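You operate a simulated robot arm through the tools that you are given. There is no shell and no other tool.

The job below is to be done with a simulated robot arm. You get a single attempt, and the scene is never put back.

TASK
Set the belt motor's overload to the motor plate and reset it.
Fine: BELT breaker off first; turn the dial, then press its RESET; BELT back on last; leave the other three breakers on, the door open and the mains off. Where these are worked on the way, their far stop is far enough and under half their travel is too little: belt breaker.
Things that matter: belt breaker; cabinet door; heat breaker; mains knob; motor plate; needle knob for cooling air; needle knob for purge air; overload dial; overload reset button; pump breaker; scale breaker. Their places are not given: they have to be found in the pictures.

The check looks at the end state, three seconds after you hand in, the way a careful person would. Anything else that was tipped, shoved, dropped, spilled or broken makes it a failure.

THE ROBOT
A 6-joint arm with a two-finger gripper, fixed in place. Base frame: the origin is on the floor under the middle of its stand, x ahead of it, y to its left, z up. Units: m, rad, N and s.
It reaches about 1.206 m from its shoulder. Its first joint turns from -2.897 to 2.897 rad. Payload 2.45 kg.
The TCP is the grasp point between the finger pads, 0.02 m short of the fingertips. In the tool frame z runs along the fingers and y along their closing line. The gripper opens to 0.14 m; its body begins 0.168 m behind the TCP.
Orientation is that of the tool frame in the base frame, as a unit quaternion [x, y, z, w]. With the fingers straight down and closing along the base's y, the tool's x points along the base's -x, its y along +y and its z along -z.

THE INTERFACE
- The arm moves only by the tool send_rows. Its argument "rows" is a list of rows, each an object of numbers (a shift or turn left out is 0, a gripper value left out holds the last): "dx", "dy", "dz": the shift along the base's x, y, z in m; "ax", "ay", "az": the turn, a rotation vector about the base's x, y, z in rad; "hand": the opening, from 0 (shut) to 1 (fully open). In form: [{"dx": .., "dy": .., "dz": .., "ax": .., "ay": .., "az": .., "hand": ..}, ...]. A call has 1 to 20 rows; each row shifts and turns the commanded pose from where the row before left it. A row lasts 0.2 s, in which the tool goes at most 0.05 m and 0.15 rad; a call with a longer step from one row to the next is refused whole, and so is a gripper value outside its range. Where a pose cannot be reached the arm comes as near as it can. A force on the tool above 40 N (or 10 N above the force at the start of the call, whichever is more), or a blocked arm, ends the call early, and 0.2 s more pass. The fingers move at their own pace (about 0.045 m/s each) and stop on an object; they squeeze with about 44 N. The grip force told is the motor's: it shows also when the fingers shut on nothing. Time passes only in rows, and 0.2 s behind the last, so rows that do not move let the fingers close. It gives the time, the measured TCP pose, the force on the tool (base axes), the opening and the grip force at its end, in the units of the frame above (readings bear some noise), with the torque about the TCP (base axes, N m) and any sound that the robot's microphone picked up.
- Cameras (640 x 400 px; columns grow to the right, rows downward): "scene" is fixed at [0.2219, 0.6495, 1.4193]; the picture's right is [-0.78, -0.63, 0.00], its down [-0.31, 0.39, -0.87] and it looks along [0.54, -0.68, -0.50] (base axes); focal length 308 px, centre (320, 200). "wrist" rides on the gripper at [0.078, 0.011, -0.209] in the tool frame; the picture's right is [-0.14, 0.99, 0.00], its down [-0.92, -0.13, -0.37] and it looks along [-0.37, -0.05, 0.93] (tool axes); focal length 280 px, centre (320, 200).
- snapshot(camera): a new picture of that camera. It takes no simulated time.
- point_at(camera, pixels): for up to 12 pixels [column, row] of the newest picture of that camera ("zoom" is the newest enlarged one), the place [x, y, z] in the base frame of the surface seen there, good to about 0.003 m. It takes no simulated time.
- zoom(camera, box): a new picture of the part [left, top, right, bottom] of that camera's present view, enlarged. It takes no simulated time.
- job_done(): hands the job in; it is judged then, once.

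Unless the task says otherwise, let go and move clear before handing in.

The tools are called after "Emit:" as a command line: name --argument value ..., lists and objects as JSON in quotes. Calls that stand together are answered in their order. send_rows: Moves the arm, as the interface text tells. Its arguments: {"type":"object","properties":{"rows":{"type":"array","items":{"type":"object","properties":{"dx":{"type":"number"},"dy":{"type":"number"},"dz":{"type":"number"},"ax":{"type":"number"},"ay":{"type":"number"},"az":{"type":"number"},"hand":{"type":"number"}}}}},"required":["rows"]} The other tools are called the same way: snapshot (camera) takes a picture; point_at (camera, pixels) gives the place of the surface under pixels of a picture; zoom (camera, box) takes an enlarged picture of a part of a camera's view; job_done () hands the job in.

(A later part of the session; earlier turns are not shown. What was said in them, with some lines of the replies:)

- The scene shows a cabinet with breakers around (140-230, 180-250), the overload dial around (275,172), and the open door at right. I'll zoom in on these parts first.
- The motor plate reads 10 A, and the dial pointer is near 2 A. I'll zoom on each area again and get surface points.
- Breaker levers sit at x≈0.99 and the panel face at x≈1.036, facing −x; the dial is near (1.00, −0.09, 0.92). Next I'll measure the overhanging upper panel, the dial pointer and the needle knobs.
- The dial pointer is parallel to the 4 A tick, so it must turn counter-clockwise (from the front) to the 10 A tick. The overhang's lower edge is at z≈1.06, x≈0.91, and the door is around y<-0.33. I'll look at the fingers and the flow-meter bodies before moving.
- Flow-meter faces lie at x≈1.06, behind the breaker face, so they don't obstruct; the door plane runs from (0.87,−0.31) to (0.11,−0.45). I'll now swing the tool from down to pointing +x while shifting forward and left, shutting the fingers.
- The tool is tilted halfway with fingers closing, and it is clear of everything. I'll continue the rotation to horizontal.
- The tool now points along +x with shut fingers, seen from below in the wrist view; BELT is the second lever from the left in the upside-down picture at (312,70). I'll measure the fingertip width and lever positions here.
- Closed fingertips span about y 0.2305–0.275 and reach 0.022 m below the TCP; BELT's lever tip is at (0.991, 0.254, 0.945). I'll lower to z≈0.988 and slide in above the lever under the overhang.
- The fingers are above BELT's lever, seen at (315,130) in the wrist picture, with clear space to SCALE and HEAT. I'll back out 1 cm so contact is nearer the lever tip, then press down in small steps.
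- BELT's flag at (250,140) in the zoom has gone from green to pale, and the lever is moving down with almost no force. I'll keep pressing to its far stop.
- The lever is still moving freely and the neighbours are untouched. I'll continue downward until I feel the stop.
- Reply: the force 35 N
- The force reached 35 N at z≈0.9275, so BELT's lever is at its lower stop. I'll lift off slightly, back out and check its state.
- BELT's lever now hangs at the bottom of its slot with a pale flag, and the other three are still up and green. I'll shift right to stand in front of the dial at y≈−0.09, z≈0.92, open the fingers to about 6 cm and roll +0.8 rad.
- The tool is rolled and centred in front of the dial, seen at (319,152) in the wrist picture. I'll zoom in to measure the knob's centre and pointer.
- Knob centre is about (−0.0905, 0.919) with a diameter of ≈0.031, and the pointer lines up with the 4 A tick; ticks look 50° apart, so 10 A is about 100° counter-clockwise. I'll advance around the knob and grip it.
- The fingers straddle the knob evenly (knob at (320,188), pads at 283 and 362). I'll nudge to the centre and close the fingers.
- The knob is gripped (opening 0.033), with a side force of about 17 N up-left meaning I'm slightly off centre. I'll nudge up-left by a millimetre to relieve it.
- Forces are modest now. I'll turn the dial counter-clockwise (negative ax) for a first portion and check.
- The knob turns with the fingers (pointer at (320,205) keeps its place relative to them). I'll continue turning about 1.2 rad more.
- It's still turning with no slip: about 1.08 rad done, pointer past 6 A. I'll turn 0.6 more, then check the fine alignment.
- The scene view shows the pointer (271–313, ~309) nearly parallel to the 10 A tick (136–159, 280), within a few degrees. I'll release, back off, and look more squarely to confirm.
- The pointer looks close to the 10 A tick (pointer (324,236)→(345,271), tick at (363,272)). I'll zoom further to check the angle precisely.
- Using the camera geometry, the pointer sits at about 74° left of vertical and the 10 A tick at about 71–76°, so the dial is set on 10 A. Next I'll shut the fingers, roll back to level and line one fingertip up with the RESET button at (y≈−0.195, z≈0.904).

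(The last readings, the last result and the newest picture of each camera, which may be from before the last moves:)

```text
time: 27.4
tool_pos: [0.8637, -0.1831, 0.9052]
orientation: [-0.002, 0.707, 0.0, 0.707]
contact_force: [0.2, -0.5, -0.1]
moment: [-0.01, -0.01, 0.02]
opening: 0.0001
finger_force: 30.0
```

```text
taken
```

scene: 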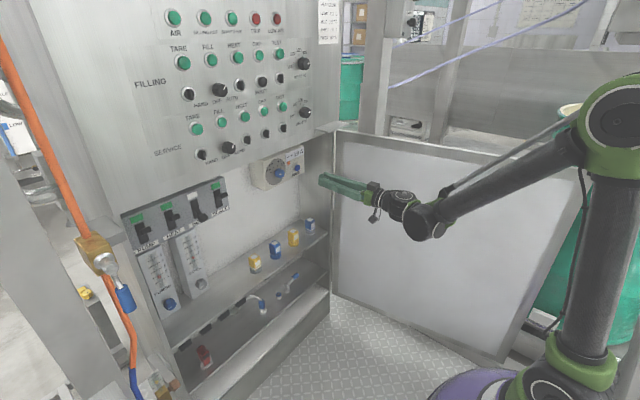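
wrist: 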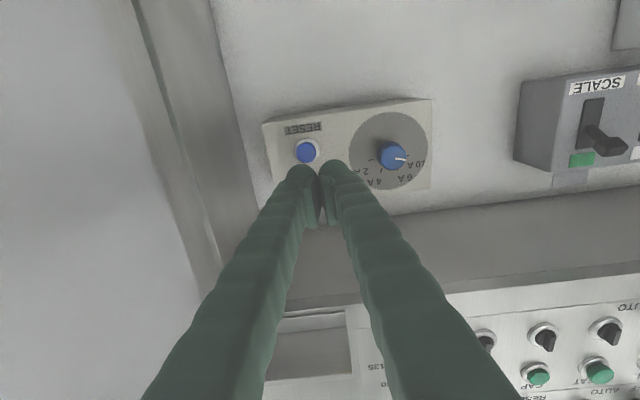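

The left-hand finger in the wrist view is in line with the RESET button at (307,152). I'll zoom in for exact button position and re-check the dial from this angle.

Emit:
zoom --camera "wrist" --box '[270, 100, 430, 200]'

Emit:
point_at --camera "wrist" --pixels '[[306, 152], [302, 152], [310, 152], [306, 147], [306, 157], [315, 150], [303, 172], [332, 165], [295, 180]]'

Emit:
zoom --camera "wrist" --box '[360, 130, 430, 190]'

```text
4.00 times, centred on (350, 150) of wrist
```

zoom: 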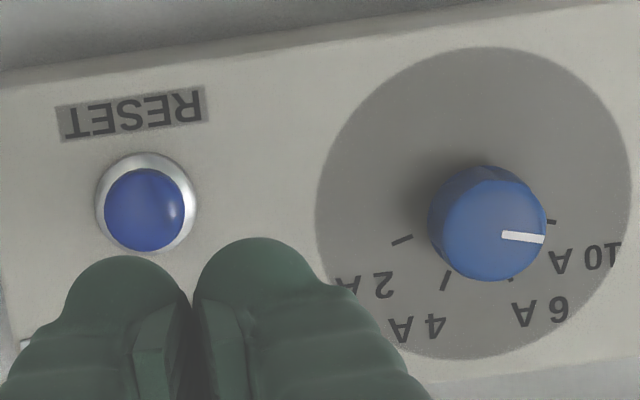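

```text
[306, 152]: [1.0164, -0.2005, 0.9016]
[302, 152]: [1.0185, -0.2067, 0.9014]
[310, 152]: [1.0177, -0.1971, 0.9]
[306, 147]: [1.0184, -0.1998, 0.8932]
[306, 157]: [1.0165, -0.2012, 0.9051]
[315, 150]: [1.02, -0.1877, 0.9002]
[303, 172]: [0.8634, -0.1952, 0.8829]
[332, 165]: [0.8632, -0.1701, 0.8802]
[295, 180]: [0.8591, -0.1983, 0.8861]
```

```text
6.67 times, centred on (395, 160) of wrist
```

zoom: 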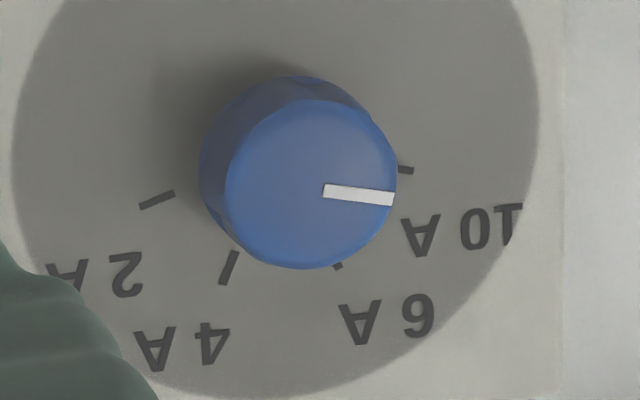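

The button face centre is at about y≈−0.198, z≈0.903, front at x≈1.018, and the dial pointer again reads about 75° left, on 10 A. I'll align the finger and advance to just short of the button.

Emit:
send_rows --rows '[{"dx": 0.03, "dy": -0.003, "dz": -0.0015}, {"dx": 0.03}, {"dx": 0.03}, {"dx": 0.02}, {"dx": 0.01}, {}]'

Emit:
snapshot --camera "wrist"

Emit:
zoom --camera "scene" --box '[250, 130, 350, 210]'

```text
time: 28.8
tool_pos: [0.9848, -0.1863, 0.9016]
orientation: [-0.002, 0.707, 0.001, 0.707]
contact_force: [0.2, -1.4, 0.4]
moment: [0.05, -0.03, -0.02]
opening: 0.0
finger_force: 28.9
```

```text
taken
```

wrist: 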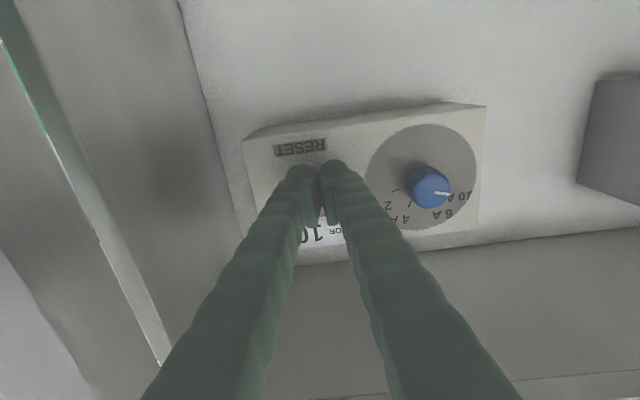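

```text
5.00 times, centred on (300, 170) of scene
```

zoom: 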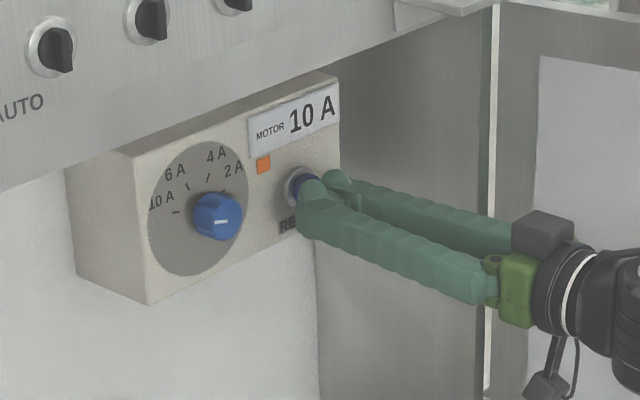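

The fingertips sit just in front of the RESET button. I'll press in slowly.

Emit:
send_rows --rows '[{"dx": 0.005}, {"dx": 0.004}, {"dx": 0.003}, {"dx": 0.003}, {"dx": 0.003}]'

Emit:
zoom --camera "scene" --box '[250, 130, 350, 210]'

```text
time: 30.0
tool_pos: [1.0026, -0.1855, 0.9025]
orientation: [-0.003, 0.707, 0.0, 0.707]
contact_force: [-1.1, 0.5, -1.3]
moment: [0.02, 0.02, 0.01]
opening: 0.0
finger_force: 29.4
```

```text
5.00 times, centred on (300, 170) of scene
```

zoom: 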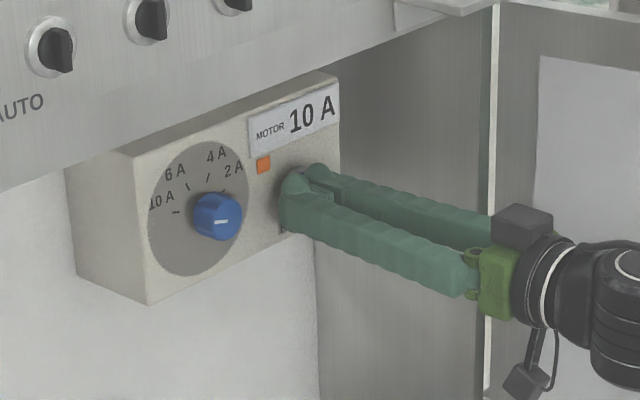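

There's almost no force yet at fingertip x≈1.0226, and the orange flag at (263,164) is unchanged. I'll keep pressing in small steps.

Emit:
send_rows --rows '[{"dx": 0.002}, {"dx": 0.002}, {"dx": 0.002}]'

Emit:
zoom --camera "scene" --box '[250, 130, 350, 210]'

```text
time: 30.8
tool_pos: [1.0084, -0.1853, 0.9036]
orientation: [-0.001, 0.707, 0.001, 0.707]
contact_force: [-16.9, 2.0, -7.5]
moment: [0.09, 0.12, -0.15]
opening: 0.0001
finger_force: 29.4
heard: click
```

```text
5.00 times, centred on (300, 170) of scene
```

zoom: 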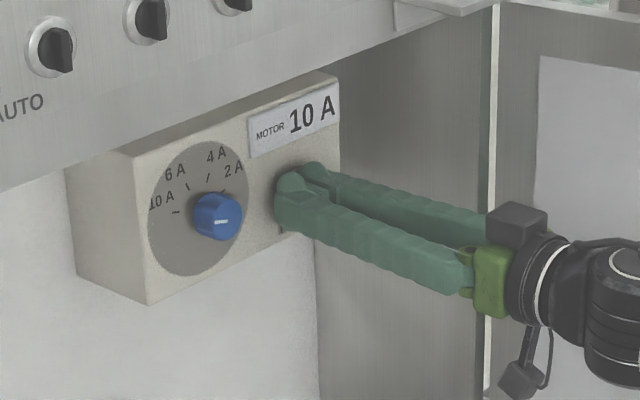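

A click was heard and the orange trip flag has gone, so the overload is reset. I'll back straight out from the button and check.

Emit:
send_rows --rows '[{"dx": -0.01}, {"dx": -0.03}, {"dx": -0.03}, {"dx": -0.03}, {"dx": -0.03}, {"dx": -0.02}, {}]'

Emit:
zoom --camera "scene" --box '[262, 150, 312, 190]'

Emit:
snapshot --camera "scene"

```text
time: 32.4
tool_pos: [0.8584, -0.1855, 0.9024]
orientation: [-0.001, 0.707, 0.0, 0.707]
contact_force: [0.2, -0.7, -0.1]
moment: [-0.01, -0.01, 0.02]
opening: 0.0
finger_force: 28.7
```

```text
10.00 times, centred on (287, 170) of scene
```

zoom: 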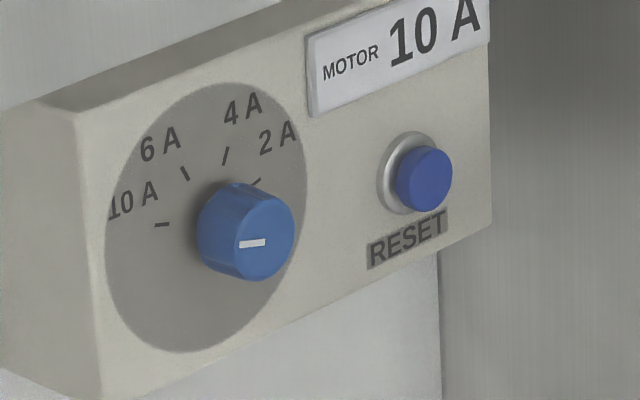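

```text
taken
```

scene: 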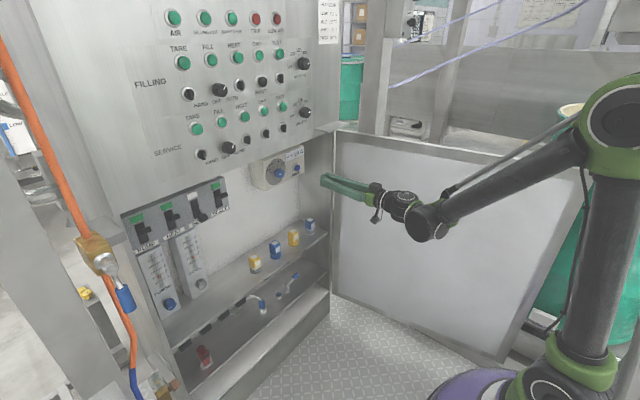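

The orange flag has cleared, the dial stays at 10 A and the breakers are unchanged. Next I'll locate BELT's lever in its OFF position so I can push it up from below.

Emit:
zoom --camera "scene" --box '[150, 170, 250, 250]'

Emit:
point_at --camera "zoom" --pixels '[[312, 230], [330, 250], [340, 235], [320, 265], [300, 220], [290, 160], [420, 130], [180, 210]]'

```text
5.00 times, centred on (200, 210) of scene
```

zoom: 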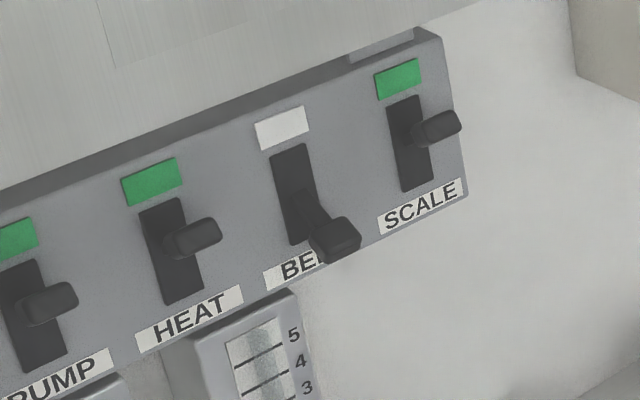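

```text
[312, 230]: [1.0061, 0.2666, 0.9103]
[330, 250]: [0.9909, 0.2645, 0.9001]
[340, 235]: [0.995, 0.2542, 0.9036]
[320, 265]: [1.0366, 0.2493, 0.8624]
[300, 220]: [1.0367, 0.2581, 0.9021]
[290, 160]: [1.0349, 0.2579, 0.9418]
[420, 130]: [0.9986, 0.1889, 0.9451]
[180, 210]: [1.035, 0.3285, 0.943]
```

BELT's lever tip now sits at about (0.991, 0.255, 0.90). I'll move across to y≈0.2535 with fingers shut at z≈0.862, then slide in beneath it.

Emit:
send_rows --rows '[{"dy": 0.04, "dz": -0.004}, {"dy": 0.04, "dz": -0.004}, {"dy": 0.04, "dz": -0.004}, {"dy": 0.04, "dz": -0.004}, {"dy": 0.04, "dz": -0.004}, {"dy": 0.04, "dz": -0.004}, {"dy": 0.04, "dz": -0.004}, {"dy": 0.04, "dz": -0.004}, {"dy": 0.04, "dz": -0.004}, {"dy": 0.04, "dz": -0.004}, {"dy": 0.039}, {"dx": 0.03}, {"dx": 0.03}, {}]'

Emit:
snapshot --camera "wrist"

Emit:
zoom --camera "scene" --box '[130, 160, 290, 260]'

```text
time: 35.4
tool_pos: [0.9195, 0.2544, 0.8637]
orientation: [-0.002, 0.707, 0.0, 0.707]
contact_force: [-0.3, 0.3, -0.7]
moment: [0.02, 0.03, -0.01]
opening: 0.0
finger_force: 29.6
```

```text
taken
```

wrist: 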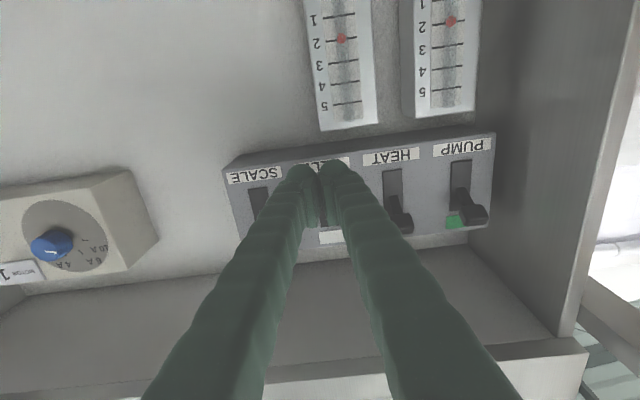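

```text
4.00 times, centred on (210, 210) of scene
```

zoom: 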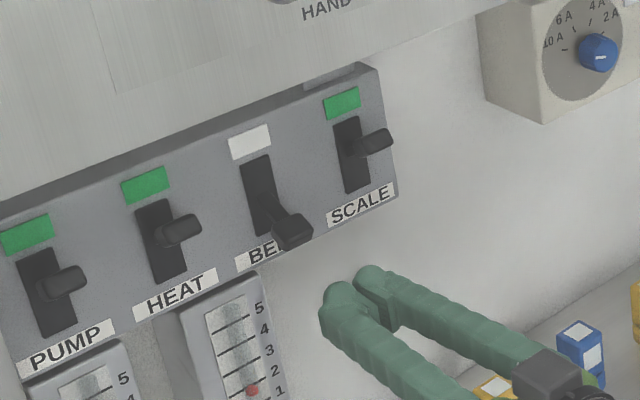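

The fingers are below and in front of BELT's lever. I'll lower a further 6 mm for clearance and slide in under it.

Emit:
send_rows --rows '[{"dz": -0.007}, {"dx": 0.02}, {"dx": 0.02}, {"dx": 0.015}, {"dx": 0.013}, {}]'

Emit:
snapshot --camera "wrist"

Emit:
zoom --camera "scene" --box '[130, 160, 290, 260]'

```text
time: 36.8
tool_pos: [0.9861, 0.2534, 0.8558]
orientation: [-0.001, 0.707, 0.001, 0.707]
contact_force: [0.4, 0.7, 0.2]
moment: [-0.05, -0.01, -0.02]
opening: 0.0
finger_force: 29.6
```

```text
taken
```

wrist: 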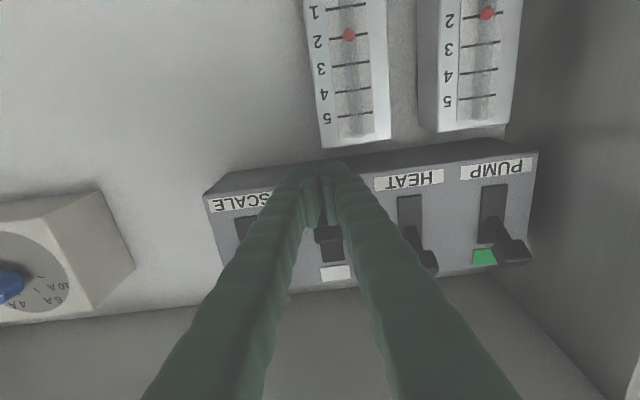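

```text
4.00 times, centred on (210, 210) of scene
```

zoom: 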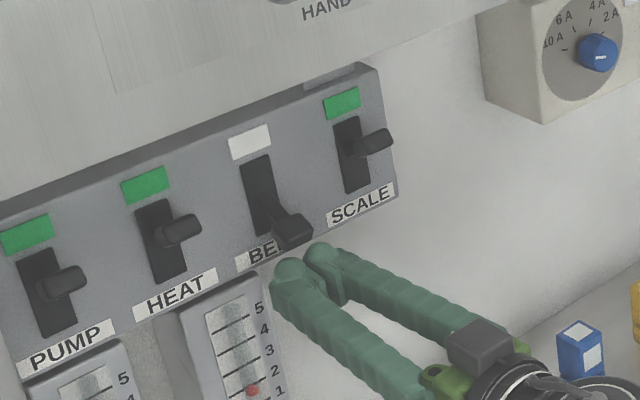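

The fingers are under the lever and clear of its neighbours. I'll push up in 5 mm steps.

Emit:
send_rows --rows '[{"dz": 0.005}, {"dz": 0.005}, {"dz": 0.005}, {"dz": 0.005}, {"dz": 0.005}, {"dz": 0.005}, {"dz": 0.005}, {"dz": 0.005}]'

Emit:
zoom --camera "scene" --box '[130, 160, 290, 260]'

Emit:
snapshot --camera "wrist"

```text
time: 38.6
tool_pos: [0.9862, 0.254, 0.8956]
orientation: [-0.001, 0.707, 0.0, 0.707]
contact_force: [0.2, -0.1, -0.3]
moment: [0.01, 0.01, -0.01]
opening: 0.0
finger_force: 29.6
```

```text
4.00 times, centred on (210, 210) of scene
```

zoom: 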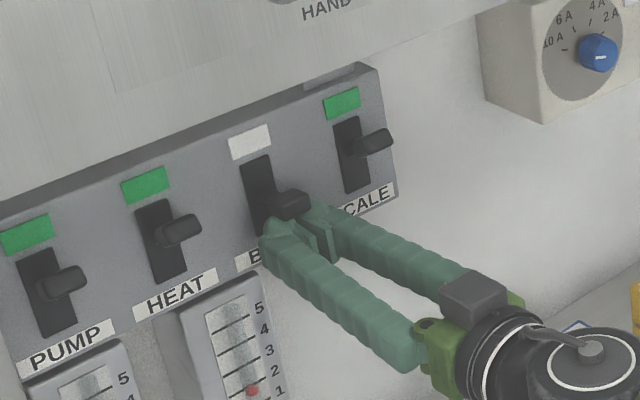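

```text
taken
```

wrist: 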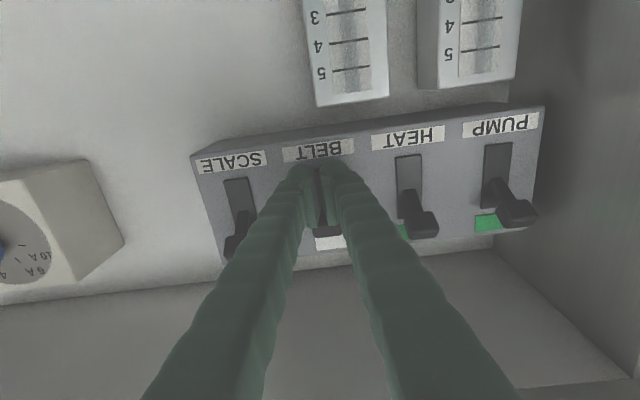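

The lever is rising with the fingers and is about halfway. I'll continue upward to the stop.

Emit:
send_rows --rows '[{"dz": 0.005}, {"dz": 0.005}, {"dz": 0.004}, {"dz": 0.004}, {"dz": 0.003}, {"dz": 0.003}]'

Emit:
zoom --camera "scene" --box '[130, 160, 290, 260]'

```text
time: 39.7
tool_pos: [0.9871, 0.2539, 0.913]
orientation: [0.0, 0.708, 0.0, 0.707]
contact_force: [-4.2, 0.8, -23.0]
moment: [0.08, 0.29, 0.11]
opening: 0.0058
finger_force: 29.2
stopped in row 5: the force on the tool passed its limit at 48 N (the readings are from after the stop); the commanded pose is now the measured one
```

```text
4.00 times, centred on (210, 210) of scene
```

zoom: 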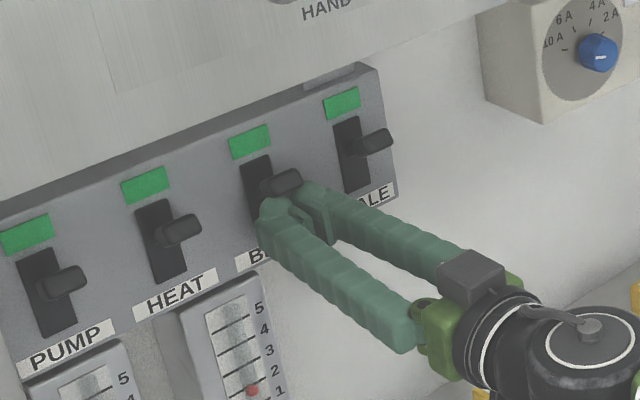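

The force rose to 48 N at the upper stop and BELT's flag is green again. I'll drop slightly, back out and check every item.

Emit:
send_rows --rows '[{"dz": -0.008}, {"dz": -0.008}, {"dx": -0.03}, {"dx": -0.03}, {"dx": -0.03}, {"dx": -0.03}, {"dx": -0.03}, {"dx": -0.03}, {"dx": -0.03}, {}]'

Emit:
zoom --camera "scene" --box '[130, 160, 290, 260]'

Emit:
snapshot --camera "scene"

Emit:
snapshot --camera "wrist"

```text
time: 41.9
tool_pos: [0.7762, 0.2534, 0.8981]
orientation: [0.0, 0.707, 0.001, 0.707]
contact_force: [-0.1, -0.1, -0.6]
moment: [0.03, 0.0, 0.01]
opening: 0.0002
finger_force: 29.9
```

```text
4.00 times, centred on (210, 210) of scene
```

zoom: 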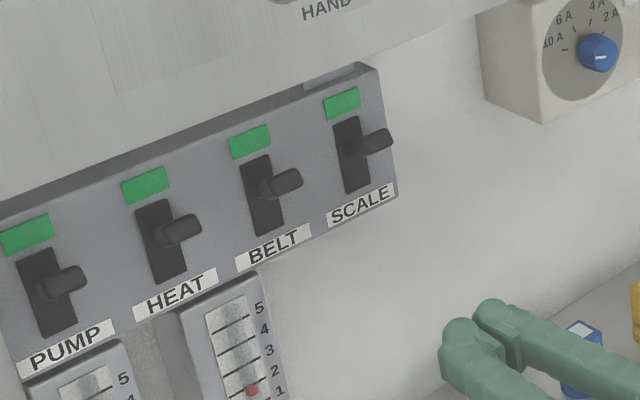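

```text
taken
```

scene: 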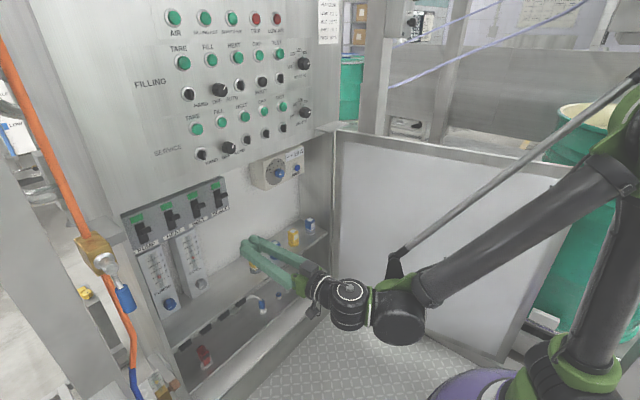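

```text
taken
```

wrist: 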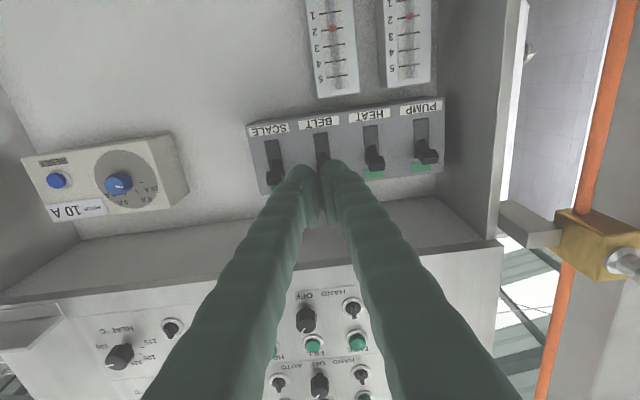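

All four breakers are up with green flags, and BELT's lever tip is back at its original pixel (205,205). The dial points to 10 A, the orange trip flag is gone, the door is still open, and the arm is clear, so I'm handing in.

Emit:
job_done

```text
The job is handed in.
```

I set the belt motor's overload to 10 A, as on the motor plate, and reset it. The job is handed in, but I haven't seen the check's result.

- **Order:** I switched the BELT breaker off to its stop first, then turned the dial from 4 A to 10 A. Next I pressed RESET, and last I switched BELT back on to its stop.
- **Dial:** By my measurements the pointer sits within about 3° of the 10 A mark. I couldn't place the mark more precisely than that.
- **Reset:** I heard a click on the press and the orange trip flag disappeared.
- **Breakers:** All four levers are up with green flags. I never touched the PUMP, HEAT and SCALE breakers.
- **Left alone:** The door is still open. I didn't locate the mains knob in the pictures, so I only know that I didn't knowingly touch it. I also left the cooling and purge needle knobs alone.

The arm is clear of the cabinet.
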